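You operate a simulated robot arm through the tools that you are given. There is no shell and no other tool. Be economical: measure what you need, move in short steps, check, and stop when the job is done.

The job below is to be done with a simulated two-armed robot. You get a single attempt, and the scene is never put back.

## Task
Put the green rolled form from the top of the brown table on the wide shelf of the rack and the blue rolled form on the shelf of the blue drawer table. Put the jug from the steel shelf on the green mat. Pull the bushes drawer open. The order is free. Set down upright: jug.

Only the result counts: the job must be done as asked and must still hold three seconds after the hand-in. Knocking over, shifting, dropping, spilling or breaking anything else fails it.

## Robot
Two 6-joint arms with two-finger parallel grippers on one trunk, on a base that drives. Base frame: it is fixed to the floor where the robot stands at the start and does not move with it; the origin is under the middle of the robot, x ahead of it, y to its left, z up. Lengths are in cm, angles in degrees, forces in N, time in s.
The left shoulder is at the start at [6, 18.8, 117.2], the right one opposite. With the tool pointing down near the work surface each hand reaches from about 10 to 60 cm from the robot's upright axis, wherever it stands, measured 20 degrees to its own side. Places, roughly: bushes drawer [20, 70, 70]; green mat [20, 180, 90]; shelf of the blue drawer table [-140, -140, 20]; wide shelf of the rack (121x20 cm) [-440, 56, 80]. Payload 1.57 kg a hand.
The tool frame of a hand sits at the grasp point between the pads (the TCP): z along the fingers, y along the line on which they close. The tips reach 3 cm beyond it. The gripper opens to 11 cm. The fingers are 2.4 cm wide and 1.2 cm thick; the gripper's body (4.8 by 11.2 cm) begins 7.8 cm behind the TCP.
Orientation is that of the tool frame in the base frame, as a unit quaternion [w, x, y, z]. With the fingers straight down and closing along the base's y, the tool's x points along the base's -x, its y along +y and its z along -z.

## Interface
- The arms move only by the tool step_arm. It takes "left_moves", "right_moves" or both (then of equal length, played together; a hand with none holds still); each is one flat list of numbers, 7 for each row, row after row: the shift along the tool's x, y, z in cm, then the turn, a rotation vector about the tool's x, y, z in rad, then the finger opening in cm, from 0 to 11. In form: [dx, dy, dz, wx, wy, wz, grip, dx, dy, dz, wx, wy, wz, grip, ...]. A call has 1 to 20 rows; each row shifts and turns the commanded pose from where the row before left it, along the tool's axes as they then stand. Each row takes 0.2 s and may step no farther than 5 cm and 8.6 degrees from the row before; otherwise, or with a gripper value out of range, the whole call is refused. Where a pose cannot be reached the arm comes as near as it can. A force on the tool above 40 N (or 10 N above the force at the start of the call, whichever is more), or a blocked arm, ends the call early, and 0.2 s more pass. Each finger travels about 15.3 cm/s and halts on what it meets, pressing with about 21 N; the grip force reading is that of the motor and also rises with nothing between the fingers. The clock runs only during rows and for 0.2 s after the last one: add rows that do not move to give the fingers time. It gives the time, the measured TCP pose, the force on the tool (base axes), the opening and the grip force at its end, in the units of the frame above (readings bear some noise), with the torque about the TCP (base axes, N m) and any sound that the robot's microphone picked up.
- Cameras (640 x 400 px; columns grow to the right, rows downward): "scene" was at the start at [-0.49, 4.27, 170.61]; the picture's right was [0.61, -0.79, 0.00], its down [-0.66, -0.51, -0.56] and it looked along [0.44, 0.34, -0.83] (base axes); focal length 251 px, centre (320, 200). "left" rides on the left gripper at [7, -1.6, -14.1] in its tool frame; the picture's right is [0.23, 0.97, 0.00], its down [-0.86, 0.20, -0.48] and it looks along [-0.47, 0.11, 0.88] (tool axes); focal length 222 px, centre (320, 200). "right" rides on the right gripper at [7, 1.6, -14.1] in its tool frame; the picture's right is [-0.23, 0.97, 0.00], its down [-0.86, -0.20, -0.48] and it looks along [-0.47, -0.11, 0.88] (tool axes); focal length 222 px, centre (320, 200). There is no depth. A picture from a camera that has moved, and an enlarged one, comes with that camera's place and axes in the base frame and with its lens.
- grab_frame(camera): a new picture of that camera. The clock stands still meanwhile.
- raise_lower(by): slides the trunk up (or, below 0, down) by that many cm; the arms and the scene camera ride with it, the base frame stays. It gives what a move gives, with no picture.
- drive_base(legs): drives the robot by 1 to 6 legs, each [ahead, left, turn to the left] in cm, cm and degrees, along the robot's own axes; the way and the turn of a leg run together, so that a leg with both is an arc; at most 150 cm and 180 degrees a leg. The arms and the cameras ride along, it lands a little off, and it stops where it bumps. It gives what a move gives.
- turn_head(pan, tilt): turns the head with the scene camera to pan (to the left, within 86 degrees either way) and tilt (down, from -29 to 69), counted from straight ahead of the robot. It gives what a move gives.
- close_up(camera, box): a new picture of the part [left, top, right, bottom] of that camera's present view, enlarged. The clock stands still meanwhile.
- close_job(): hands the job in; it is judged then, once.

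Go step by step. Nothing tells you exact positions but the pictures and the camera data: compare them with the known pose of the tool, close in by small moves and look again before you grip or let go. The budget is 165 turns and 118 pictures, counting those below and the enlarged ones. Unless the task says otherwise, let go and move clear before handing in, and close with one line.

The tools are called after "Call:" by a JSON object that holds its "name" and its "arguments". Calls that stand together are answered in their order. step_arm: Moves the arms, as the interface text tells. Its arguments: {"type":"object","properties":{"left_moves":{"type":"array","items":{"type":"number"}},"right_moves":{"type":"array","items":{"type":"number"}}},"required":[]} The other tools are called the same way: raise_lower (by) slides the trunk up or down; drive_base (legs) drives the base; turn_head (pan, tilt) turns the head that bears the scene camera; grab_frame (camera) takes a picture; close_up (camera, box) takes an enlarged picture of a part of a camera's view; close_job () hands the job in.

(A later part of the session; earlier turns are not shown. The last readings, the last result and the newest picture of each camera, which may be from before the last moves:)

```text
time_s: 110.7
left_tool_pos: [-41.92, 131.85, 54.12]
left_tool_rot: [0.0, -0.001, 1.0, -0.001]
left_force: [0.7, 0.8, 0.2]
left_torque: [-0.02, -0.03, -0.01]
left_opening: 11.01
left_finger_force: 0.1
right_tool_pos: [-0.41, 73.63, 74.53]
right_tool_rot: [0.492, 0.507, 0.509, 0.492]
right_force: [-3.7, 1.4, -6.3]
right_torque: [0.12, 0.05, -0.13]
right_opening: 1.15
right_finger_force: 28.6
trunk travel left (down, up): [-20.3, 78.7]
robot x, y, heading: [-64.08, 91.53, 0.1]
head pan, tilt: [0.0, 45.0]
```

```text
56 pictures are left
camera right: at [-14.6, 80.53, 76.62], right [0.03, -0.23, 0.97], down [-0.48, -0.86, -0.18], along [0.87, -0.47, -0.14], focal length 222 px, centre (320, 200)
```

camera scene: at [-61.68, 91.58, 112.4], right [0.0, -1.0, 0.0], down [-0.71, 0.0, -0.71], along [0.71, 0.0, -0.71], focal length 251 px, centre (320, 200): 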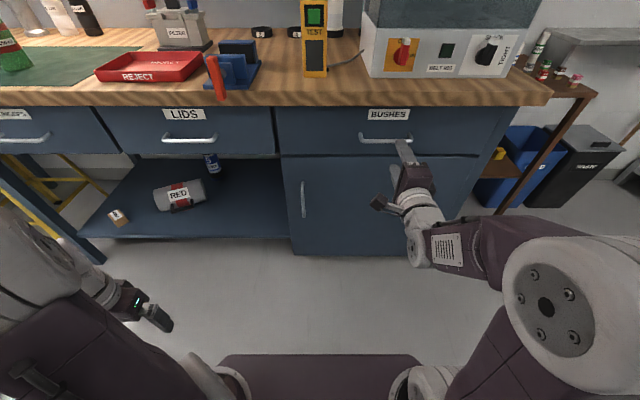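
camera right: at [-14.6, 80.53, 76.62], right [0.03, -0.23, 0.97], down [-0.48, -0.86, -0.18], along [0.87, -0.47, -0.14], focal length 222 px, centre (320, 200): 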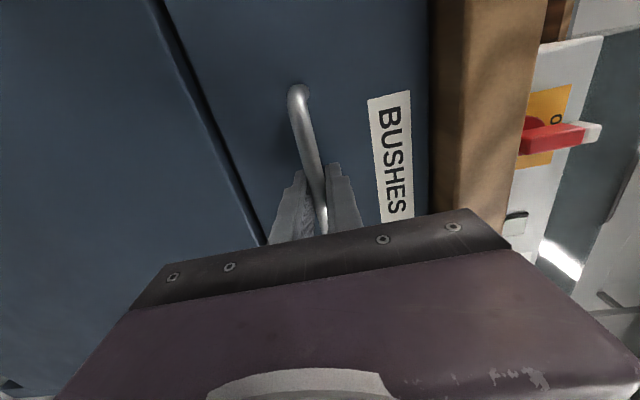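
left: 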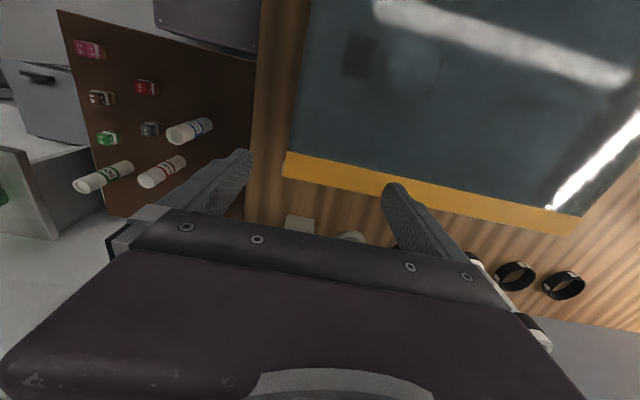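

The bar is gripped (1.15 cm). I pull by driving back, checking after the first stretch.

Call:
{"name": "drive_base", "arguments": {"legs": [[-8, 0, 0]]}}

Call:
{"name": "drive_base", "arguments": {"legs": [[-12, 0, 0]]}}

Call:
{"name": "grab_frame", "arguments": {"camera": "scene"}}

```text
time_s: 111.8
left_tool_pos: [-49.91, 131.81, 54.13]
left_tool_rot: [-0.001, 0.0, 1.0, 0.001]
left_force: [-0.2, -0.5, 0.4]
left_torque: [-0.03, 0.01, -0.01]
left_opening: 11.0
left_finger_force: 0.0
right_tool_pos: [-8.34, 73.62, 74.57]
right_tool_rot: [0.493, 0.507, 0.508, 0.492]
right_force: [0.2, -2.3, -7.8]
right_torque: [0.1, -0.03, -0.33]
right_opening: 1.19
right_finger_force: 29.4
trunk travel left (down, up): [-20.3, 78.7]
robot x, y, heading: [-71.5, 91.71, 0.2]
head pan, tilt: [0.0, 45.0]
```

```text
time_s: 113.0
left_tool_pos: [-61.72, 131.78, 54.12]
left_tool_rot: [-0.001, 0.0, 1.0, 0.0]
left_force: [1.3, -0.2, -0.3]
left_torque: [-0.03, 0.02, -0.01]
left_opening: 10.98
left_finger_force: 0.0
right_tool_pos: [-20.27, 73.62, 74.53]
right_tool_rot: [0.492, 0.507, 0.509, 0.492]
right_force: [0.2, -0.5, -4.2]
right_torque: [0.12, 0.03, -0.3]
right_opening: 1.17
right_finger_force: 29.1
trunk travel left (down, up): [-20.3, 78.7]
robot x, y, heading: [-83.97, 91.53, -0.3]
head pan, tilt: [0.0, 45.0]
```

```text
55 pictures are left
camera scene: at [-81.58, 91.53, 112.4], right [0.0, -1.0, 0.0], down [-0.71, 0.0, -0.71], along [0.71, 0.0, -0.71], focal length 251 px, centre (320, 200)
```

scene: 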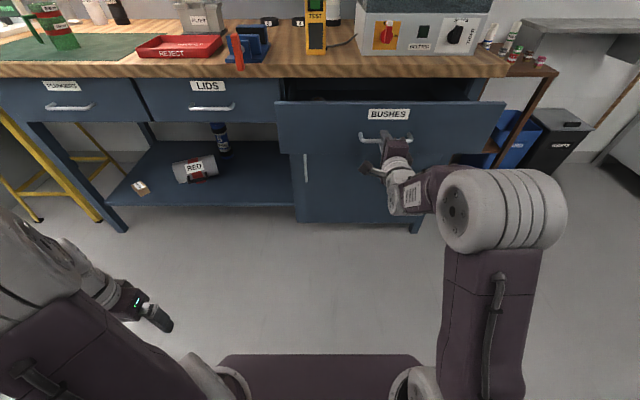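

The drawer is open about 20 cm; I pull some more.

Call:
{"name": "drive_base", "arguments": {"legs": [[-5, 0, 0]]}}

Call:
{"name": "drive_base", "arguments": {"legs": [[-4, 0, 0]]}}

```text
time_s: 113.9
left_tool_pos: [-66.81, 131.77, 54.07]
left_tool_rot: [0.0, -0.001, 1.0, 0.0]
left_force: [-0.1, -0.7, -0.1]
left_torque: [-0.02, -0.02, 0.02]
left_opening: 11.01
left_finger_force: 0.1
right_tool_pos: [-25.15, 73.65, 74.54]
right_tool_rot: [0.491, 0.508, 0.509, 0.493]
right_force: [-0.1, -5.4, -2.1]
right_torque: [0.04, 0.03, -0.53]
right_opening: 1.19
right_finger_force: 29.1
trunk travel left (down, up): [-20.3, 78.7]
robot x, y, heading: [-88.24, 91.41, 0.0]
head pan, tilt: [0.0, 45.0]
```

```text
time_s: 114.8
left_tool_pos: [-70.74, 131.71, 54.14]
left_tool_rot: [0.0, 0.0, 1.0, 0.001]
left_force: [0.9, 0.1, 0.0]
left_torque: [-0.04, 0.01, 0.01]
left_opening: 11.01
left_finger_force: 0.2
right_tool_pos: [-29.24, 73.57, 74.51]
right_tool_rot: [0.491, 0.508, 0.508, 0.493]
right_force: [1.7, -1.9, -1.5]
right_torque: [0.02, 0.02, -0.26]
right_opening: 1.17
right_finger_force: 29.4
trunk travel left (down, up): [-20.3, 78.7]
robot x, y, heading: [-92.76, 91.95, 0.4]
head pan, tilt: [0.0, 45.0]
```

The drawer is out about 29 cm. I release the handle, back off, and roll the right hand so its camera sits on top and the fingers close horizontally for picking the forms.

Call:
{"name": "step_arm", "arguments": {"right_moves": [0, 0, 0, 0, 0, 0, 2, 0, 0, 0, 0, 0, 0, 4, 0, 0, 0, 0, 0, 0, 6, 0, 0, 0, 0, 0, 0, 6]}}

Call:
{"name": "drive_base", "arguments": {"legs": [[-40, 0, 0]]}}

Call:
{"name": "step_arm", "arguments": {"right_moves": [0, 0, 0, 0, 0, 0.1428, 6, 0, 0, 0, 0, 0, 0.1428, 6, 0, 0, 0, 0, 0, 0.1428, 6, 0, 0, 0, 0, 0, 0.1428, 6, 0, 0, 0, 0, 0, 0.1428, 6, 0, 0, 0, 0, 0, 0.1428, 6, 0, 0, 0, 0, 0, 0.1428, 6, 0, 0, 0, 0, 0, 0.1428, 6, 0, 0, 0, 0, 0, 0.1428, 6, 0, 0, 0, 0, 0, 0.1428, 6, 0, 0, 0, 0, 0, 0.1428, 6]}}

Call:
{"name": "turn_head", "arguments": {"pan": -15, "tilt": 30}}

Call:
{"name": "grab_frame", "arguments": {"camera": "scene"}}

```text
time_s: 115.8
left_tool_pos: [-70.87, 131.83, 54.02]
left_tool_rot: [-0.001, -0.001, 1.0, -0.001]
left_force: [-0.1, -1.0, 0.4]
left_torque: [-0.01, 0.01, -0.01]
left_opening: 10.99
left_finger_force: 0.0
right_tool_pos: [-29.21, 73.67, 74.6]
right_tool_rot: [0.492, 0.508, 0.509, 0.491]
right_force: [-0.3, 0.5, 0.0]
right_torque: [0.03, -0.02, 0.01]
right_opening: 5.99
right_finger_force: 0.1
trunk travel left (down, up): [-20.3, 78.7]
robot x, y, heading: [-92.59, 91.36, 0.0]
head pan, tilt: [0.0, 45.0]
```

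```text
time_s: 117.8
left_tool_pos: [-91.84, 131.66, 54.14]
left_tool_rot: [0.001, 0.002, 1.0, 0.0]
left_force: [-0.1, 0.4, -0.2]
left_torque: [-0.01, 0.0, -0.01]
left_opening: 11.02
left_finger_force: 0.1
right_tool_pos: [-50.61, 73.36, 74.61]
right_tool_rot: [0.493, 0.508, 0.508, 0.491]
right_force: [0.4, 0.2, -0.2]
right_torque: [0.02, 0.02, -0.02]
right_opening: 6.01
right_finger_force: 0.1
trunk travel left (down, up): [-20.3, 78.7]
robot x, y, heading: [-113.64, 91.47, -0.0]
head pan, tilt: [0.0, 45.0]
stopped in leg 1: the robot was blocked; the commanded pose is now the measured one
```

```text
time_s: 120.2
left_tool_pos: [-92.01, 131.56, 54.11]
left_tool_rot: [0.0, 0.001, 1.0, 0.0]
left_force: [-0.6, 0.2, 0.2]
left_torque: [0.01, 0.02, 0.0]
left_opening: 11.01
left_finger_force: 0.0
right_tool_pos: [-50.51, 75.61, 75.2]
right_tool_rot: [0.013, 0.72, -0.004, 0.693]
right_force: [-0.6, 0.1, -0.4]
right_torque: [-0.01, -0.02, 0.0]
right_opening: 6.02
right_finger_force: 0.0
right hand out of reach, approached as far as the arm can: row 11
trunk travel left (down, up): [-20.3, 78.7]
robot x, y, heading: [-113.61, 91.4, -0.1]
head pan, tilt: [0.0, 45.0]
```

```text
time_s: 121.0
left_tool_pos: [-91.97, 131.62, 54.11]
left_tool_rot: [0.0, 0.001, 1.0, 0.001]
left_force: [-0.4, -0.1, -0.1]
left_torque: [0.0, 0.02, -0.02]
left_opening: 11.0
left_finger_force: 0.1
right_tool_pos: [-50.35, 75.6, 75.19]
right_tool_rot: [0.014, 0.72, -0.002, 0.694]
right_force: [0.0, 0.2, 0.8]
right_torque: [0.0, 0.02, 0.02]
right_opening: 5.99
right_finger_force: 0.0
trunk travel left (down, up): [-20.3, 78.7]
robot x, y, heading: [-113.93, 91.41, -0.4]
head pan, tilt: [-15.0, 30.0]
```

```text
54 pictures are left
camera scene: at [-111.25, 89.04, 114.65], right [-0.26, -0.97, 0.0], down [-0.48, 0.13, -0.87], along [0.84, -0.23, -0.5], focal length 251 px, centre (320, 200)
```

scene: 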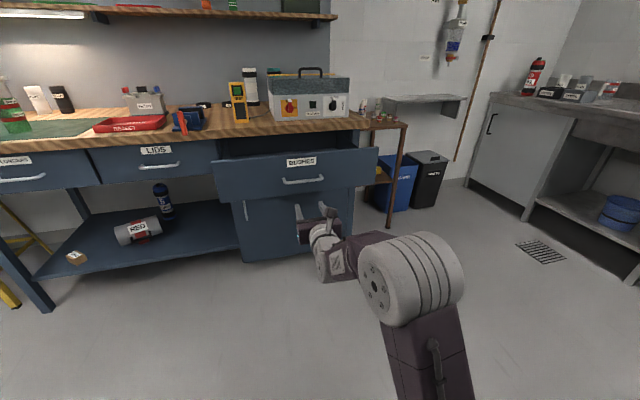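

The base touched the cabinet behind, harmlessly. Now I raise the trunk and turn both hands to a camera-on-top, 35°-down attitude for picking the blue form with the left hand and the green with the right.

Call:
{"name": "raise_lower", "arguments": {"by": 55}}

Call:
{"name": "step_arm", "arguments": {"left_moves": [0, 0, 0, 0, 0, -0.1428, 11, 0, 0, 0, 0, 0, -0.1428, 11, 0, 0, 0, 0, 0, -0.1428, 11, 0, 0, 0, 0, 0, -0.1428, 11, 0, 0, 0, 0, 0, -0.1428, 11, 0, 0, 0, 0, 0, -0.1428, 11, 0, 0, 0, 0, 0, -0.1428, 11, 0, 0, 0, 0, 0, -0.1428, 11, 0, 0, 0, 0, 0, -0.1428, 11, 0, 0, 0, 0, 0, -0.1428, 11, 0, 0, 0, 0, 0, -0.1428, 11]}}

Call:
{"name": "step_arm", "arguments": {"left_moves": [0, 0, 0, 0, 0, -0.1428, 11, 0, 0, 0, 0, 0, -0.1428, 11, 0, 0, 0, 0, 0, -0.1428, 11, 0, 0, 0, 0, 0, -0.1428, 11, 0, 0, 0, 0, 0, -0.1428, 11, 0, 0, 0, 0, 0, -0.1428, 11, 0, 0, 0, 0, 0, -0.1428, 11, 0, 0, 0, 0, 0, -0.1428, 11, 0, 0, 0, 0, 0, -0.1428, 11, 0, 0, 0, 0, 0, -0.1428, 11, 0, 0, 0, 0, 0, -0.1428, 11]}}

```text
refused: 55 is not a number from -40 to 40
```

```text
time_s: 123.4
left_tool_pos: [-91.84, 131.48, 54.06]
left_tool_rot: [0.001, 0.707, -0.707, 0.0]
left_force: [0.1, -0.8, 0.0]
left_torque: [0.03, -0.02, -0.04]
left_opening: 10.99
left_finger_force: 0.1
right_tool_pos: [-50.39, 75.58, 75.16]
right_tool_rot: [0.014, 0.72, -0.003, 0.694]
right_force: [0.6, -0.2, 0.0]
right_torque: [0.0, 0.02, -0.01]
right_opening: 6.01
right_finger_force: 0.1
trunk travel left (down, up): [-20.3, 78.7]
robot x, y, heading: [-113.88, 91.44, -0.1]
head pan, tilt: [-15.0, 30.0]
```

```text
time_s: 125.8
left_tool_pos: [-91.98, 131.63, 54.16]
left_tool_rot: [0.0, 1.0, 0.0, 0.0]
left_force: [-0.8, -0.9, -0.7]
left_torque: [0.02, 0.02, -0.01]
left_opening: 11.0
left_finger_force: 0.1
right_tool_pos: [-50.44, 75.59, 75.07]
right_tool_rot: [0.013, 0.72, -0.002, 0.693]
right_force: [-0.4, 0.0, -0.5]
right_torque: [-0.04, 0.01, 0.0]
right_opening: 5.99
right_finger_force: 0.1
trunk travel left (down, up): [-20.3, 78.7]
robot x, y, heading: [-114.46, 91.44, -0.1]
head pan, tilt: [-15.0, 30.0]
```

Call:
{"name": "raise_lower", "arguments": {"by": 40}}

Call:
{"name": "raise_lower", "arguments": {"by": 15}}

Call:
{"name": "step_arm", "arguments": {"left_moves": [3, 0, 0, 0, 0, 0, 11, 3, 0, 0, 0, 0, 0, 11, 3, 0, 0, 0, 0, 0, 11, 3, 0, 0, 0, 0, 0, 11, 3, 0, 0, 0, 0, 0, 9, 0, 0, 0, 0, 0.137, 0, 7, 0, 0, 0, 0, 0.137, 0, 7, 0, 0, 0, 0, 0.137, 0, 7, 0, 0, 0, 0, 0.137, 0, 7, 0, 0, 0, 0, 0.137, 0, 7, 0, 0, 0, 0, 0.137, 0, 7, 0, 0, 0, 0, 0.137, 0, 7], "right_moves": [0, 0, 0, 0, -0.12, 0, 7, 0, 0, 0, 0, -0.12, 0, 7, 0, 0, 0, 0, -0.12, 0, 7, 0, 0, 0, 0, -0.12, 0, 7, 0, 0, 0, 0, -0.12, 0, 7, -2, 0, 0, 0, 0, 0, 7, -2, 0, 0, 0, 0, 0, 7, -2, 0, 0, 0, 0, 0, 7, -2, 0, 0, 0, 0, 0, 7, -2, 0, 0, 0, 0, 0, 7, -2, 0, 0, 0, 0, 0, 7, -2, 0, 0, 0, 0, 0, 7]}}

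```text
time_s: 129.6
left_tool_pos: [-91.98, 131.62, 94.12]
left_tool_rot: [0.0, 1.0, -0.001, 0.0]
left_force: [-0.6, 0.7, 0.5]
left_torque: [0.0, 0.01, 0.02]
left_opening: 10.98
left_finger_force: 0.0
right_tool_pos: [-50.42, 75.49, 115.23]
right_tool_rot: [0.014, 0.72, -0.003, 0.694]
right_force: [-0.3, 0.9, 0.6]
right_torque: [-0.02, 0.0, 0.0]
right_opening: 6.01
right_finger_force: 0.1
trunk travel left (down, up): [-60.3, 38.7]
robot x, y, heading: [-114.0, 91.47, -0.1]
head pan, tilt: [-15.0, 30.0]
```

```text
time_s: 131.3
left_tool_pos: [-91.97, 131.61, 109.09]
left_tool_rot: [-0.001, 1.0, 0.0, 0.0]
left_force: [0.1, -0.1, 0.6]
left_torque: [0.0, 0.0, 0.02]
left_opening: 10.97
left_finger_force: 0.2
right_tool_pos: [-50.35, 75.57, 130.25]
right_tool_rot: [0.013, 0.72, -0.003, 0.694]
right_force: [-0.4, -0.3, 0.4]
right_torque: [-0.01, -0.01, 0.01]
right_opening: 5.99
right_finger_force: 0.1
trunk travel left (down, up): [-75.3, 23.7]
robot x, y, heading: [-113.65, 91.59, 0.1]
head pan, tilt: [-15.0, 30.0]
```

```text
time_s: 133.9
left_tool_pos: [-76.9, 131.73, 109.13]
left_tool_rot: [0.0, 0.887, 0.0, 0.462]
left_force: [0.6, -0.3, 0.2]
left_torque: [0.03, 0.0, -0.01]
left_opening: 7.04
left_finger_force: 0.1
right_tool_pos: [-56.58, 74.21, 117.89]
right_tool_rot: [0.037, 0.851, -0.022, 0.524]
right_force: [0.1, 1.1, 1.1]
right_torque: [-0.04, 0.01, -0.02]
right_opening: 7.0
right_finger_force: 0.0
right hand out of reach, approached as far as the arm can: row 4, 5
trunk travel left (down, up): [-75.3, 23.7]
robot x, y, heading: [-114.11, 91.49, -0.1]
head pan, tilt: [-15.0, 30.0]
```

Both hands are in the picking attitude. I drive around the open drawer back to the brown table and look.

Call:
{"name": "drive_base", "arguments": {"legs": [[38, 0, 0], [0, -96, 0], [45, 0, 0]]}}

Call:
{"name": "turn_head", "arguments": {"pan": 5, "tilt": 45}}

Call:
{"name": "grab_frame", "arguments": {"camera": "scene"}}

```text
time_s: 143.2
left_tool_pos: [5.23, 37.78, 109.11]
left_tool_rot: [0.0, 0.887, 0.0, 0.461]
left_force: [0.5, -1.4, 0.4]
left_torque: [-0.03, 0.0, 0.0]
left_opening: 7.0
left_finger_force: 0.2
right_tool_pos: [25.63, -19.63, 118.03]
right_tool_rot: [0.036, 0.851, -0.02, 0.524]
right_force: [0.4, 0.0, -0.6]
right_torque: [0.02, 0.02, 0.01]
right_opening: 6.98
right_finger_force: 0.0
trunk travel left (down, up): [-75.3, 23.7]
robot x, y, heading: [-31.33, -2.34, 0.3]
head pan, tilt: [-15.0, 30.0]
```

```text
time_s: 144.0
left_tool_pos: [5.35, 37.87, 109.1]
left_tool_rot: [0.0, 0.887, -0.001, 0.461]
left_force: [0.3, -0.1, 0.6]
left_torque: [0.03, -0.01, -0.01]
left_opening: 7.0
left_finger_force: 0.1
right_tool_pos: [25.69, -19.6, 117.99]
right_tool_rot: [0.036, 0.851, -0.021, 0.524]
right_force: [1.0, -0.3, -0.7]
right_torque: [0.0, -0.02, -0.01]
right_opening: 6.97
right_finger_force: 0.1
trunk travel left (down, up): [-75.3, 23.7]
robot x, y, heading: [-31.66, -2.1, -0.0]
head pan, tilt: [5.0, 45.0]
```

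```text
53 pictures are left
camera scene: at [-29.67, -1.81, 167.4], right [0.09, -1.0, 0.0], down [-0.7, -0.06, -0.71], along [0.7, 0.06, -0.71], focal length 251 px, centre (320, 200)
```

scene: 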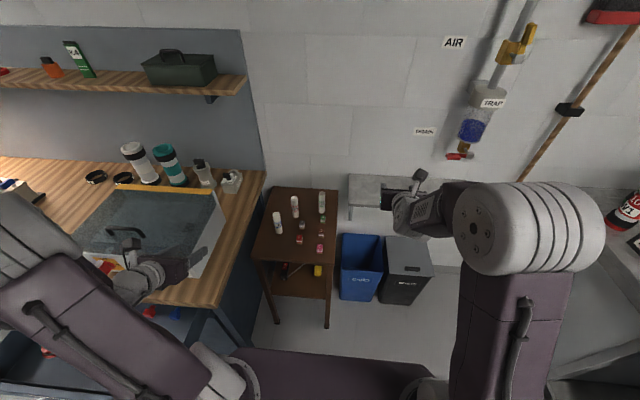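

Call:
{"name": "close_up", "arguments": {"camera": "scene", "box": [250, 170, 350, 260]}}

Call:
{"name": "step_arm", "arguments": {"left_moves": [0, 4, 0, 0, 0, 0, 7, 0, 4, 0, 0, 0, 0, 7, 0, 4, 0, 0, 0, 0, 7, 0, 4, 0, 0, 0, 0, 7, 0, 0, 0, 0, 0, 0, 7]}}

Call:
{"name": "drive_base", "arguments": {"legs": [[20, 0, 0]]}}

Call:
{"name": "grab_frame", "arguments": {"camera": "left"}}

```text
4.44 times, centred on (300, 215) of scene
camera zoom: at [-29.67, -1.81, 167.4], right [0.09, -1.0, 0.0], down [-0.7, -0.06, -0.71], along [0.7, 0.06, -0.71], focal length 1114 px, centre (409, 133)
```

zoom: 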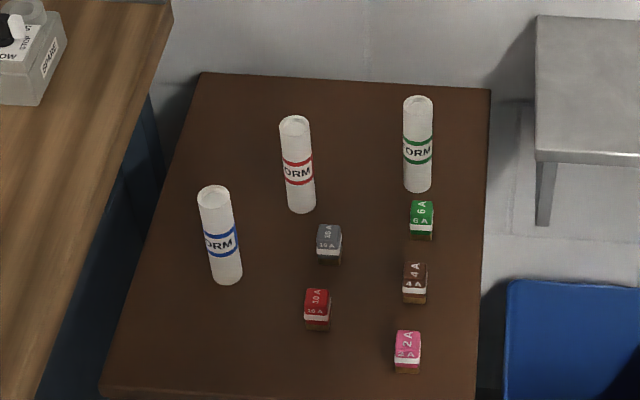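

```text
time_s: 145.2
left_tool_pos: [11.98, 29.28, 109.72]
left_tool_rot: [0.0, 0.887, 0.0, 0.461]
left_force: [0.0, 0.1, -0.5]
left_torque: [-0.01, -0.04, 0.0]
left_opening: 6.96
left_finger_force: 0.0
left hand out of reach, approached as far as the arm can: row 1, 2, 3, 4
right_tool_pos: [25.68, -19.57, 118.07]
right_tool_rot: [0.036, 0.851, -0.021, 0.523]
right_force: [-0.5, -0.4, 0.1]
right_torque: [-0.03, 0.0, -0.01]
right_opening: 7.03
right_finger_force: 0.1
trunk travel left (down, up): [-75.3, 23.7]
robot x, y, heading: [-31.63, -2.64, -0.1]
head pan, tilt: [5.0, 45.0]
```

```text
time_s: 146.8
left_tool_pos: [31.82, 29.42, 109.81]
left_tool_rot: [0.0, 0.887, 0.001, 0.462]
left_force: [0.3, 0.4, -0.2]
left_torque: [-0.01, 0.0, -0.01]
left_opening: 6.98
left_finger_force: 0.0
right_tool_pos: [45.74, -19.45, 118.07]
right_tool_rot: [0.035, 0.851, -0.02, 0.524]
right_force: [0.1, 0.4, -0.4]
right_torque: [0.01, -0.01, -0.02]
right_opening: 6.97
right_finger_force: 0.0
trunk travel left (down, up): [-75.3, 23.7]
robot x, y, heading: [-11.47, -2.63, 0.0]
head pan, tilt: [5.0, 45.0]
```

```text
51 pictures are left
camera left: at [24.22, 30.95, 123.59], right [0.13, -0.97, 0.19], down [-0.88, -0.2, -0.43], along [0.45, -0.11, -0.89], focal length 222 px, centre (320, 200)
```

left: 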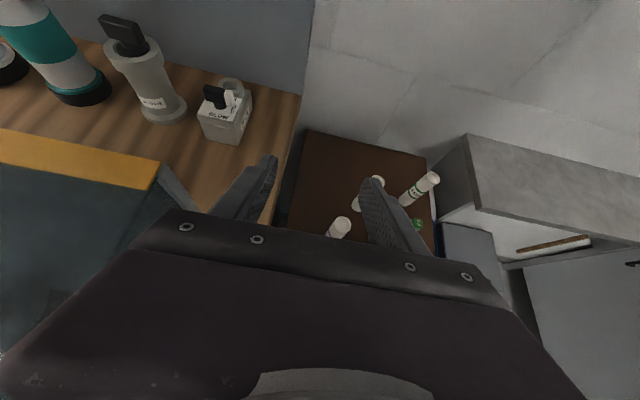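

The blue form stands at about (38.5,22.4), z 77–90, and the bench edge is at y≈32, so there is room. I bring the left hand above it and partly down.

Call:
{"name": "step_arm", "arguments": {"left_moves": [1.37, 2.33, 1.97, 0, 0, 0, 7, 1.37, 2.33, 1.97, 0, 0, 0, 7, 1.37, 2.33, 1.97, 0, 0, 0, 7, -2.46, 0, 1.71, 0, 0, 0, 7, -2.46, 0, 1.71, 0, 0, 0, 7, -2.46, 0, 1.71, 0, 0, 0, 7, -1.64, 0, 1.14, 0, 0, 0, 7, 0, 0, 0, 0, 0, 0, 7]}}

Call:
{"name": "grab_frame", "arguments": {"camera": "left"}}

Call:
{"name": "turn_head", "arguments": {"pan": 15, "tilt": 50}}

Call:
{"name": "grab_frame", "arguments": {"camera": "scene"}}

```text
time_s: 148.6
left_tool_pos: [38.91, 23.56, 98.7]
left_tool_rot: [0.004, 0.887, -0.002, 0.461]
left_force: [-0.4, 0.3, 0.6]
left_torque: [-0.02, 0.01, 0.0]
left_opening: 7.0
left_finger_force: 0.1
left hand out of reach, approached as far as the arm can: row 6
right_tool_pos: [45.66, -19.49, 117.87]
right_tool_rot: [0.035, 0.851, -0.019, 0.523]
right_force: [0.2, 0.1, 0.1]
right_torque: [-0.01, 0.02, -0.05]
right_opening: 7.0
right_finger_force: 0.0
trunk travel left (down, up): [-75.3, 23.7]
robot x, y, heading: [-11.28, -2.11, 0.5]
head pan, tilt: [5.0, 45.0]
```

```text
50 pictures are left
camera left: at [31.38, 25.13, 112.53], right [0.13, -0.97, 0.19], down [-0.88, -0.2, -0.42], along [0.45, -0.12, -0.89], focal length 222 px, centre (320, 200)
```

left: 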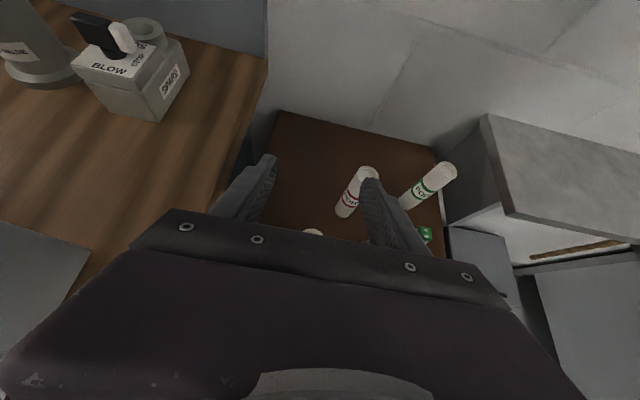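

```text
time_s: 149.3
left_tool_pos: [39.03, 23.46, 98.7]
left_tool_rot: [0.005, 0.887, -0.002, 0.461]
left_force: [0.1, -0.4, 1.0]
left_torque: [-0.02, -0.03, 0.01]
left_opening: 7.01
left_finger_force: 0.0
right_tool_pos: [45.83, -19.52, 118.03]
right_tool_rot: [0.036, 0.851, -0.021, 0.523]
right_force: [0.0, 0.2, 0.2]
right_torque: [0.01, -0.02, 0.01]
right_opening: 7.0
right_finger_force: 0.0
trunk travel left (down, up): [-75.3, 23.7]
robot x, y, heading: [-11.78, -2.43, 0.3]
head pan, tilt: [15.0, 50.0]
```

```text
49 pictures are left
camera scene: at [-10.29, -0.5, 166.71], right [0.26, -0.97, 0.0], down [-0.74, -0.2, -0.64], along [0.62, 0.17, -0.77], focal length 251 px, centre (320, 200)
```

scene: 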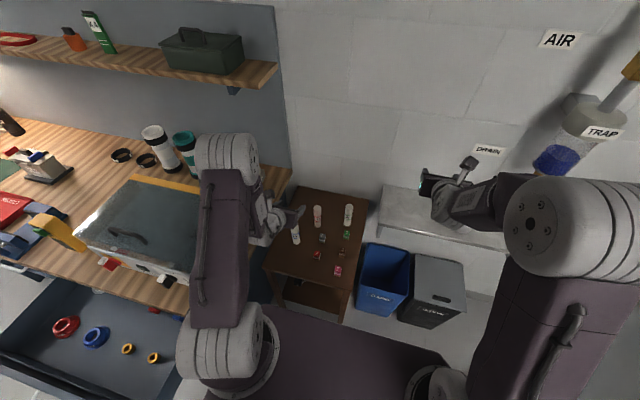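

Call:
{"name": "step_arm", "arguments": {"left_moves": [-2.46, 0.6, 1.71, 0, 0, 0, 7, -2.7, 0.6, 1.3, 0, 0, 0, 7, 0, 0, 0, 0, 0, 0, 7]}}

Call:
{"name": "close_up", "arguments": {"camera": "scene", "box": [250, 180, 350, 260]}}

Call:
{"name": "close_up", "arguments": {"camera": "left", "box": [220, 140, 420, 280]}}

```text
time_s: 150.1
left_tool_pos: [38.33, 23.8, 92.94]
left_tool_rot: [0.004, 0.887, -0.002, 0.463]
left_force: [0.3, -0.8, -0.1]
left_torque: [-0.01, 0.02, -0.04]
left_opening: 7.01
left_finger_force: 0.1
left hand out of reach, approached as far as the arm can: row 1, 2
right_tool_pos: [45.86, -19.42, 117.97]
right_tool_rot: [0.035, 0.851, -0.02, 0.524]
right_force: [-0.5, -0.5, 0.3]
right_torque: [-0.01, -0.06, 0.0]
right_opening: 6.96
right_finger_force: 0.1
trunk travel left (down, up): [-75.3, 23.7]
robot x, y, heading: [-11.57, -2.31, 0.0]
head pan, tilt: [15.0, 50.0]
```

```text
5.00 times, centred on (300, 220) of scene
camera zoom: at [-10.36, -0.54, 166.71], right [0.26, -0.97, 0.0], down [-0.74, -0.2, -0.64], along [0.62, 0.17, -0.77], focal length 1254 px, centre (420, 100)
```

zoom: 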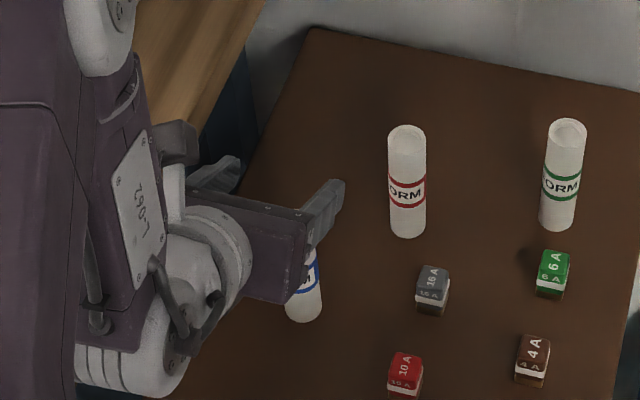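

```text
2.86 times, centred on (320, 210) of left
camera zoom: at [30.71, 25.5, 106.65], right [0.13, -0.97, 0.19], down [-0.88, -0.2, -0.42], along [0.45, -0.11, -0.89], focal length 635 px, centre (320, 171)
```

zoom: 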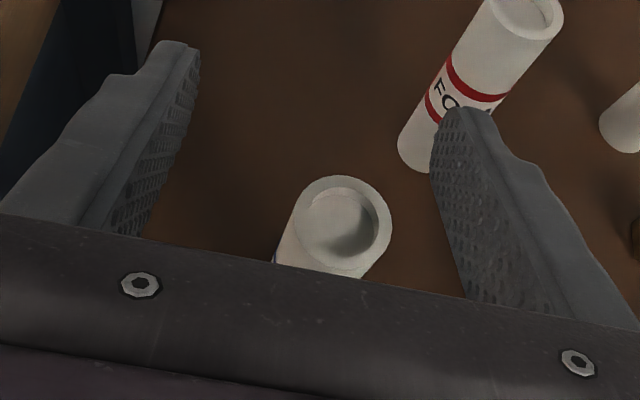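

The blue form's top lies between the left fingers, 1.3 cm off-centre. I shift the base 1.3 cm right and lower the trunk by 7 cm.

Call:
{"name": "drive_base", "arguments": {"legs": [[0, -1.3, 0]]}}

Call:
{"name": "raise_lower", "arguments": {"by": -6.5}}

Call:
{"name": "close_up", "arguments": {"camera": "left", "box": [220, 140, 420, 280]}}

```text
time_s: 150.9
left_tool_pos: [38.28, 22.82, 92.75]
left_tool_rot: [0.005, 0.888, -0.001, 0.461]
left_force: [0.6, 0.0, -0.1]
left_torque: [0.0, -0.02, -0.03]
left_opening: 7.02
left_finger_force: 0.0
right_tool_pos: [45.81, -20.34, 118.01]
right_tool_rot: [0.036, 0.851, -0.019, 0.524]
right_force: [0.2, 0.6, 0.4]
right_torque: [0.0, 0.04, -0.03]
right_opening: 6.98
right_finger_force: 0.0
trunk travel left (down, up): [-75.3, 23.7]
robot x, y, heading: [-11.46, -3.52, -0.1]
head pan, tilt: [15.0, 50.0]
```

```text
time_s: 151.9
left_tool_pos: [38.27, 22.56, 86.28]
left_tool_rot: [0.003, 0.887, -0.001, 0.461]
left_force: [0.1, -0.6, -0.7]
left_torque: [0.01, 0.0, -0.01]
left_opening: 6.99
left_finger_force: 0.1
right_tool_pos: [45.86, -20.69, 111.53]
right_tool_rot: [0.035, 0.851, -0.02, 0.524]
right_force: [0.6, 0.9, 0.6]
right_torque: [-0.01, 0.0, -0.01]
right_opening: 7.02
right_finger_force: 0.0
trunk travel left (down, up): [-68.8, 30.2]
robot x, y, heading: [-11.61, -3.64, 0.1]
head pan, tilt: [15.0, 50.0]
```

```text
2.86 times, centred on (320, 210) of left
camera zoom: at [30.74, 24.31, 100.14], right [0.13, -0.97, 0.19], down [-0.88, -0.2, -0.42], along [0.45, -0.12, -0.89], focal length 635 px, centre (320, 171)
```

zoom: 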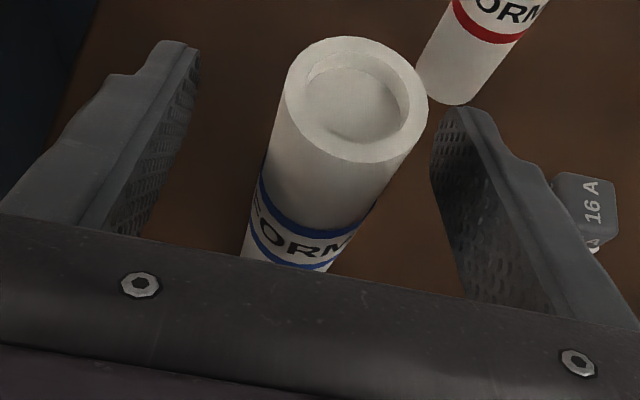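

Well centred. Closing the left fingers on the blue form.

Call:
{"name": "step_arm", "arguments": {"left_moves": [0, 0, 0, 0, 0, 0, 5.5, 0, 0, 0, 0, 0, 0, 4.5, 0, 0, 0, 0, 0, 0, 3.5, 0, 0, 0, 0, 0, 0, 2.8, 0, 0, 0, 0, 0, 0, 2, 0, 0, 0, 0, 0, 0, 1.5, 0, 0, 0, 0, 0, 0, 1.5]}}

Call:
{"name": "close_up", "arguments": {"camera": "left", "box": [220, 140, 420, 280]}}

```text
time_s: 153.5
left_tool_pos: [38.4, 22.63, 86.49]
left_tool_rot: [0.004, 0.887, -0.001, 0.461]
left_force: [-0.5, 0.3, -0.1]
left_torque: [0.03, -0.01, 0.01]
left_opening: 2.82
left_finger_force: 21.5
right_tool_pos: [45.97, -20.72, 111.41]
right_tool_rot: [0.034, 0.851, -0.018, 0.523]
right_force: [-0.4, -0.4, 0.2]
right_torque: [0.02, 0.02, 0.03]
right_opening: 7.01
right_finger_force: 0.0
trunk travel left (down, up): [-68.8, 30.2]
robot x, y, heading: [-11.58, -3.65, 0.3]
head pan, tilt: [15.0, 50.0]
```

```text
2.86 times, centred on (320, 210) of left
camera zoom: at [30.75, 24.27, 100.14], right [0.13, -0.97, 0.19], down [-0.88, -0.2, -0.42], along [0.45, -0.11, -0.89], focal length 635 px, centre (320, 171)
```

zoom: 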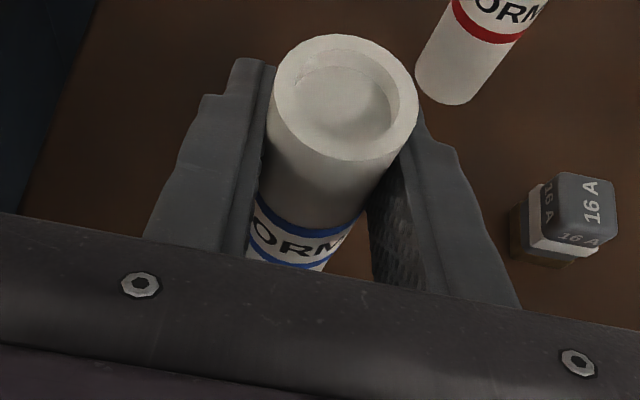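

Gripped at 2.8 cm. I lift the left hand straight up 20 cm.

Call:
{"name": "step_arm", "arguments": {"left_moves": [0.82, 0, -0.57, 0, 0, 0, 1.5, 2.05, 0, -1.43, 0, 0, 0, 1.5, 2.05, 0, -1.43, 0, 0, 0, 1.5, 2.05, 0, -1.43, 0, 0, 0, 1.5, 2.05, 0, -1.43, 0, 0, 0, 1.5, 2.05, 0, -1.43, 0, 0, 0, 1.5, 2.05, 0, -1.43, 0, 0, 0, 1.5, 2.05, 0, -1.43, 0, 0, 0, 1.5, 0, 0, 0, 0, 0, 0, 1.5]}}

Call:
{"name": "grab_frame", "arguments": {"camera": "scene"}}

Call:
{"name": "grab_frame", "arguments": {"camera": "right"}}

```text
time_s: 155.5
left_tool_pos: [38.44, 22.7, 104.82]
left_tool_rot: [0.003, 0.887, -0.001, 0.461]
left_force: [0.1, 0.3, 0.1]
left_torque: [0.0, 0.01, -0.02]
left_opening: 2.79
left_finger_force: 21.4
right_tool_pos: [45.8, -20.71, 111.31]
right_tool_rot: [0.036, 0.851, -0.02, 0.524]
right_force: [-0.4, -0.9, 0.2]
right_torque: [-0.01, -0.03, 0.0]
right_opening: 7.01
right_finger_force: 0.1
trunk travel left (down, up): [-68.8, 30.2]
robot x, y, heading: [-11.33, -3.83, 0.1]
head pan, tilt: [15.0, 50.0]
```

```text
44 pictures are left
camera scene: at [-10.23, -1.74, 160.21], right [0.26, -0.97, 0.0], down [-0.74, -0.2, -0.64], along [0.62, 0.17, -0.77], focal length 251 px, centre (320, 200)
```

scene: 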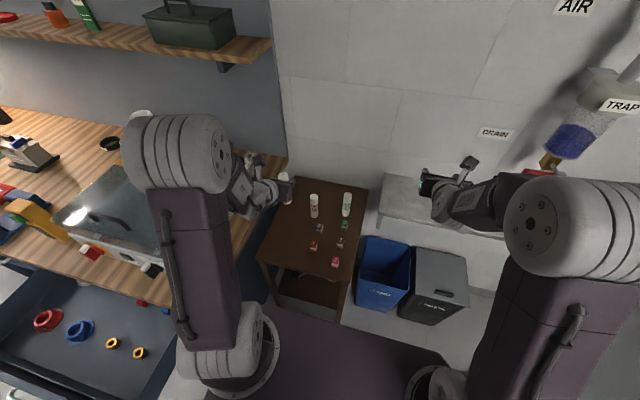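

```text
43 pictures are left
camera right: at [36.26, -21.16, 124.13], right [-0.17, -0.97, -0.16], down [-0.8, 0.23, -0.56], along [0.58, 0.04, -0.81], focal length 222 px, centre (320, 200)
```

right: 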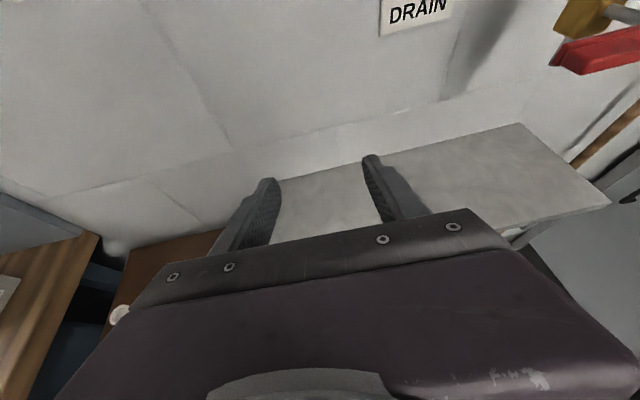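

Blue is held. I move ahead 6 cm and bring the right hand across above the green form at about (52,4).

Call:
{"name": "drive_base", "arguments": {"legs": [[6, 0, 0]]}}

Call:
{"name": "step_arm", "arguments": {"right_moves": [0.02, -4.09, -0.34, 0, 0, 0, 7, 0.02, -4.09, -0.34, 0, 0, 0, 7, 0.02, -4.09, -0.34, 0, 0, 0, 7, 0.02, -4.09, -0.34, 0, 0, 0, 7, 0.02, -4.09, -0.34, 0, 0, 0, 7, 0.02, -4.09, -0.34, 0, 0, 0, 7, 0, 0, 0, 0, 0, 0, 7]}}

Call:
{"name": "grab_frame", "arguments": {"camera": "right"}}

```text
time_s: 156.5
left_tool_pos: [44.16, 22.64, 105.04]
left_tool_rot: [0.004, 0.887, -0.001, 0.462]
left_force: [-0.8, 1.3, -0.5]
left_torque: [0.01, 0.0, 0.03]
left_opening: 2.78
left_finger_force: 21.0
right_tool_pos: [51.69, -20.72, 111.56]
right_tool_rot: [0.035, 0.851, -0.02, 0.524]
right_force: [-0.2, 0.0, 0.2]
right_torque: [-0.02, -0.02, -0.04]
right_opening: 6.98
right_finger_force: 0.0
trunk travel left (down, up): [-68.8, 30.2]
robot x, y, heading: [-5.84, -3.8, 0.0]
head pan, tilt: [15.0, 50.0]
```

```text
time_s: 158.1
left_tool_pos: [44.42, 22.63, 104.88]
left_tool_rot: [0.003, 0.888, -0.001, 0.461]
left_force: [-0.3, 1.0, -0.5]
left_torque: [-0.01, 0.01, 0.0]
left_opening: 2.81
left_finger_force: 20.9
right_tool_pos: [51.81, 3.87, 111.39]
right_tool_rot: [0.035, 0.851, -0.019, 0.523]
right_force: [0.5, 0.7, -0.4]
right_torque: [0.02, 0.0, -0.01]
right_opening: 6.99
right_finger_force: 0.0
trunk travel left (down, up): [-68.8, 30.2]
robot x, y, heading: [-5.71, -3.48, 0.0]
head pan, tilt: [15.0, 50.0]
```

```text
42 pictures are left
camera right: at [42.2, 3.34, 124.02], right [-0.17, -0.97, -0.16], down [-0.8, 0.23, -0.56], along [0.58, 0.04, -0.81], focal length 222 px, centre (320, 200)
```

right: 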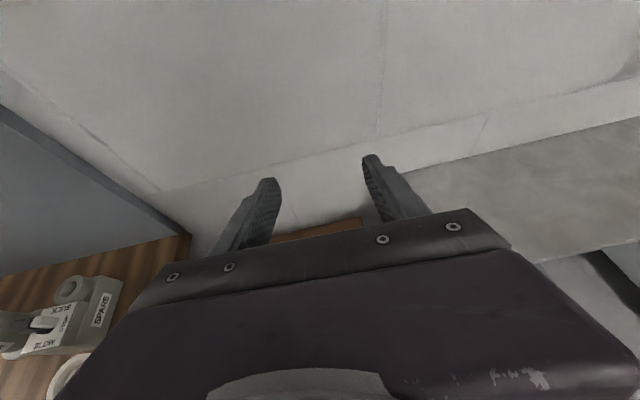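

Call:
{"name": "step_arm", "arguments": {"right_moves": [-2.68, -0.12, 1.35, 0, 0, 0, 7, -2.68, -0.12, 1.35, 0, 0, 0, 7, -2.68, -0.12, 1.35, 0, 0, 0, 7, -2.68, -0.12, 1.35, 0, 0, 0, 7, -2.68, -0.12, 1.35, 0, 0, 0, 7, 0, 0, 0, 0, 0, 0, 7]}}

Call:
{"name": "grab_frame", "arguments": {"camera": "right"}}

Call:
{"name": "grab_frame", "arguments": {"camera": "scene"}}

```text
time_s: 159.5
left_tool_pos: [44.29, 22.69, 104.93]
left_tool_rot: [0.003, 0.887, 0.0, 0.461]
left_force: [-0.1, 0.5, -0.2]
left_torque: [0.03, 0.0, 0.03]
left_opening: 2.8
left_finger_force: 21.1
right_tool_pos: [51.82, 3.8, 96.51]
right_tool_rot: [0.035, 0.851, -0.019, 0.524]
right_force: [0.1, 0.0, 0.0]
right_torque: [-0.03, 0.0, -0.02]
right_opening: 7.01
right_finger_force: 0.1
trunk travel left (down, up): [-68.8, 30.2]
robot x, y, heading: [-5.59, -3.46, 0.1]
head pan, tilt: [15.0, 50.0]
```

```text
41 pictures are left
camera right: at [42.24, 3.37, 109.14], right [-0.17, -0.97, -0.16], down [-0.8, 0.23, -0.56], along [0.58, 0.04, -0.81], focal length 222 px, centre (320, 200)
```

right: 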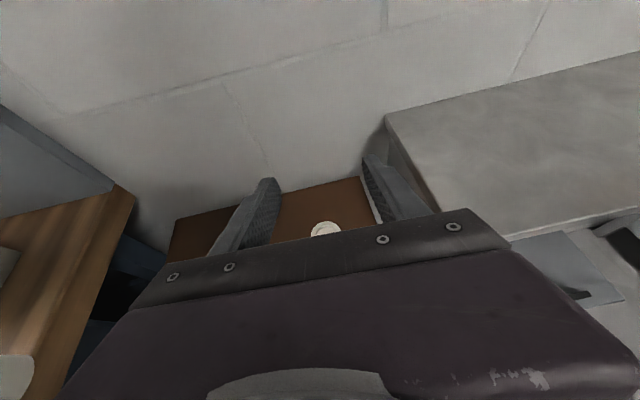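

```text
40 pictures are left
camera scene: at [-4.33, -1.75, 160.21], right [0.26, -0.97, 0.0], down [-0.74, -0.2, -0.64], along [0.62, 0.17, -0.77], focal length 251 px, centre (320, 200)
```

scene: 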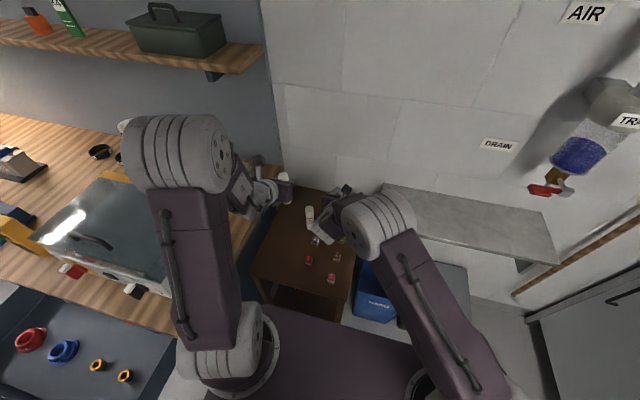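

The green top sits between the right fingers at (52.1,4.3). I descend to z 86.

Call:
{"name": "step_arm", "arguments": {"right_moves": [-2.32, -0.2, 1.16, 0, 0, 0, 7, -2.32, -0.2, 1.16, 0, 0, 0, 7, -2.32, -0.2, 1.16, 0, 0, 0, 7, -2.32, -0.2, 1.16, 0, 0, 0, 7, 0, 0, 0, 0, 0, 0, 7]}}

Call:
{"name": "close_up", "arguments": {"camera": "right", "box": [220, 100, 420, 260]}}

```text
time_s: 160.7
left_tool_pos: [44.44, 22.62, 104.75]
left_tool_rot: [0.003, 0.887, -0.001, 0.462]
left_force: [-0.6, 0.6, -0.4]
left_torque: [-0.03, 0.02, 0.02]
left_opening: 2.79
left_finger_force: 21.3
right_tool_pos: [51.78, 4.39, 86.01]
right_tool_rot: [0.035, 0.85, -0.019, 0.525]
right_force: [-0.3, 0.8, -0.3]
right_torque: [-0.04, -0.02, 0.0]
right_opening: 7.01
right_finger_force: 0.1
trunk travel left (down, up): [-68.8, 30.2]
robot x, y, heading: [-5.73, -3.51, 0.5]
head pan, tilt: [15.0, 50.0]
```

```text
2.50 times, centred on (320, 180) of right
camera zoom: at [42.13, 3.82, 98.69], right [-0.17, -0.97, -0.16], down [-0.8, 0.23, -0.56], along [0.58, 0.04, -0.81], focal length 555 px, centre (320, 250)
```

zoom: 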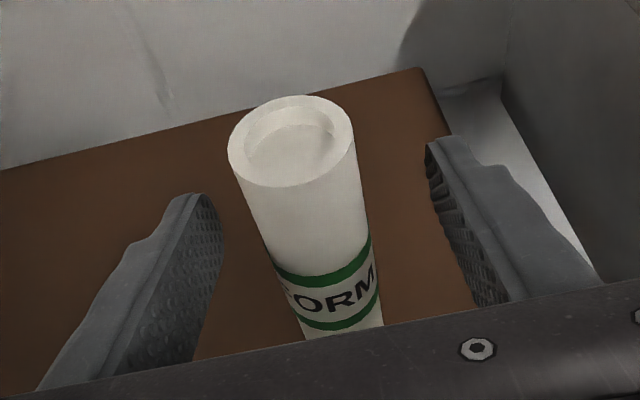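

Call:
{"name": "step_arm", "arguments": {"right_moves": [0, 0, 0, 0, 0, 0, 5.5, 0, 0, 0, 0, 0, 0, 4.5, 0, 0, 0, 0, 0, 0, 3.5, 0, 0, 0, 0, 0, 0, 2.8, 0, 0, 0, 0, 0, 0, 2, 0, 0, 0, 0, 0, 0, 1.5, 0, 0, 0, 0, 0, 0, 1.5]}}

Call:
{"name": "step_arm", "arguments": {"right_moves": [0.9, 0, -0.45, 0, 0, 0, 1.5, 2.23, 0, -1.12, 0, 0, 0, 1.5, 2.23, 0, -1.12, 0, 0, 0, 1.5, 2.23, 0, -1.12, 0, 0, 0, 1.5, 2.23, 0, -1.12, 0, 0, 0, 1.5, 2.23, 0, -1.12, 0, 0, 0, 1.5, 2.23, 0, -1.12, 0, 0, 0, 1.5, 2.23, 0, -1.12, 0, 0, 0, 1.5, 0, 0, 0, 0, 0, 0, 1.5]}}

Call:
{"name": "close_up", "arguments": {"camera": "right", "box": [220, 100, 420, 260]}}

```text
time_s: 162.3
left_tool_pos: [44.38, 22.65, 104.77]
left_tool_rot: [0.004, 0.887, -0.002, 0.461]
left_force: [-0.3, -0.9, -0.4]
left_torque: [0.02, -0.02, 0.02]
left_opening: 2.79
left_finger_force: 20.9
right_tool_pos: [51.76, 4.19, 86.09]
right_tool_rot: [0.035, 0.851, -0.019, 0.524]
right_force: [0.3, 0.6, 1.6]
right_torque: [0.11, -0.05, 0.01]
right_opening: 2.83
right_finger_force: 21.6
trunk travel left (down, up): [-68.8, 30.2]
robot x, y, heading: [-6.02, -3.67, -0.0]
head pan, tilt: [15.0, 50.0]
```

```text
time_s: 164.3
left_tool_pos: [44.33, 22.7, 104.76]
left_tool_rot: [0.004, 0.887, -0.001, 0.461]
left_force: [-1.2, -0.7, 0.3]
left_torque: [-0.01, 0.0, 0.03]
left_opening: 2.79
left_finger_force: 21.0
right_tool_pos: [51.73, 4.99, 104.54]
right_tool_rot: [0.035, 0.851, -0.019, 0.524]
right_force: [-0.3, -0.6, 0.2]
right_torque: [0.01, -0.04, -0.01]
right_opening: 2.83
right_finger_force: 21.6
trunk travel left (down, up): [-68.8, 30.2]
robot x, y, heading: [-5.43, -3.69, 0.0]
head pan, tilt: [15.0, 50.0]
```

```text
2.50 times, centred on (320, 180) of right
camera zoom: at [42.19, 4.58, 117.21], right [-0.17, -0.97, -0.16], down [-0.8, 0.23, -0.56], along [0.58, 0.04, -0.81], focal length 555 px, centre (320, 250)
```

zoom: 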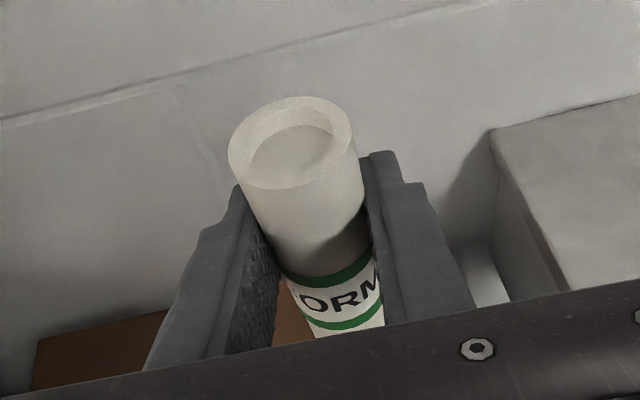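

Both forms are held. I back away and drive toward the blue drawer table, facing −y, to look at its shelf.

Call:
{"name": "drive_base", "arguments": {"legs": [[-60, 0, 0], [0, 0, -90], [0, -75, 0]]}}

Call:
{"name": "turn_head", "arguments": {"pan": 0, "tilt": 50}}

Call:
{"name": "grab_frame", "arguments": {"camera": "scene"}}

```text
time_s: 174.5
left_tool_pos: [-102.88, -60.02, 104.14]
left_tool_rot: [-0.354, -0.581, 0.673, -0.291]
left_force: [0.2, 0.4, 0.1]
left_torque: [0.01, 0.04, -0.02]
left_opening: 2.83
left_finger_force: 21.2
right_tool_pos: [-121.44, -64.66, 104.13]
right_tool_rot: [-0.422, -0.544, 0.656, -0.308]
right_force: [-0.3, 0.0, -0.5]
right_torque: [0.0, -0.01, 0.03]
right_opening: 2.81
right_finger_force: 21.3
trunk travel left (down, up): [-68.8, 30.2]
robot x, y, heading: [-122.9, -5.42, -98.4]
head pan, tilt: [15.0, 50.0]
stopped in leg 3: the robot was blocked; the commanded pose is now the measured one
```

```text
time_s: 175.3
left_tool_pos: [-102.95, -59.98, 104.12]
left_tool_rot: [-0.355, -0.581, 0.673, -0.29]
left_force: [0.9, -0.4, -0.7]
left_torque: [0.0, 0.0, 0.02]
left_opening: 2.78
left_finger_force: 21.2
right_tool_pos: [-121.53, -64.57, 103.94]
right_tool_rot: [-0.423, -0.544, 0.657, -0.306]
right_force: [0.4, -0.6, 0.2]
right_torque: [-0.02, 0.03, -0.02]
right_opening: 2.83
right_finger_force: 21.0
trunk travel left (down, up): [-68.8, 30.2]
robot x, y, heading: [-122.86, -5.57, -98.5]
head pan, tilt: [0.0, 50.0]
```

```text
37 pictures are left
camera scene: at [-120.91, -8.97, 160.17], right [-0.99, 0.15, 0.02], down [0.1, 0.76, -0.64], along [-0.11, -0.63, -0.77], focal length 251 px, centre (320, 200)
```

scene: 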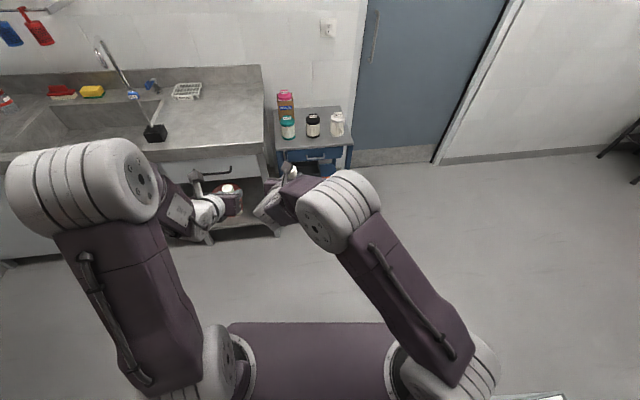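

The base touched the low wall on its right. I move away from it, straighten, and advance toward the blue table.

Call:
{"name": "drive_base", "arguments": {"legs": [[0, 8, 0], [0, 0, 8.5], [25, 0, 0]]}}

Call:
{"name": "turn_head", "arguments": {"pan": -75, "tilt": 45}}

Call:
{"name": "grab_frame", "arguments": {"camera": "scene"}}

```text
time_s: 178.4
left_tool_pos: [-88.86, -81.59, 104.96]
left_tool_rot: [-0.328, -0.626, 0.629, -0.322]
left_force: [0.1, -0.4, -0.5]
left_torque: [0.0, -0.01, -0.01]
left_opening: 2.8
left_finger_force: 20.9
right_tool_pos: [-106.46, -89.02, 104.61]
right_tool_rot: [-0.395, -0.589, 0.614, -0.347]
right_force: [-0.5, 0.4, -0.8]
right_torque: [0.02, 0.0, -0.03]
right_opening: 2.81
right_finger_force: 21.4
trunk travel left (down, up): [-68.8, 30.2]
robot x, y, heading: [-115.2, -31.47, -89.8]
head pan, tilt: [0.0, 50.0]
```

```text
time_s: 179.8
left_tool_pos: [-88.84, -81.56, 104.81]
left_tool_rot: [-0.328, -0.626, 0.629, -0.323]
left_force: [-0.1, -0.5, -0.3]
left_torque: [-0.02, -0.02, 0.0]
left_opening: 2.82
left_finger_force: 20.8
right_tool_pos: [-106.55, -88.94, 104.56]
right_tool_rot: [-0.395, -0.589, 0.615, -0.346]
right_force: [0.4, 1.3, 0.3]
right_torque: [0.01, -0.01, -0.03]
right_opening: 2.81
right_finger_force: 20.6
trunk travel left (down, up): [-68.8, 30.2]
robot x, y, heading: [-115.36, -31.62, -89.8]
head pan, tilt: [-75.0, 45.0]
```

```text
36 pictures are left
camera scene: at [-123.21, -27.86, 160.9], right [-0.26, 0.96, 0.0], down [0.68, 0.19, -0.71], along [-0.68, -0.19, -0.71], focal length 251 px, centre (320, 200)
```

scene: 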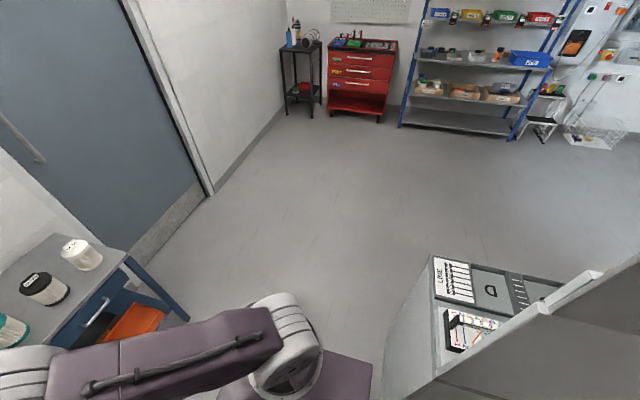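

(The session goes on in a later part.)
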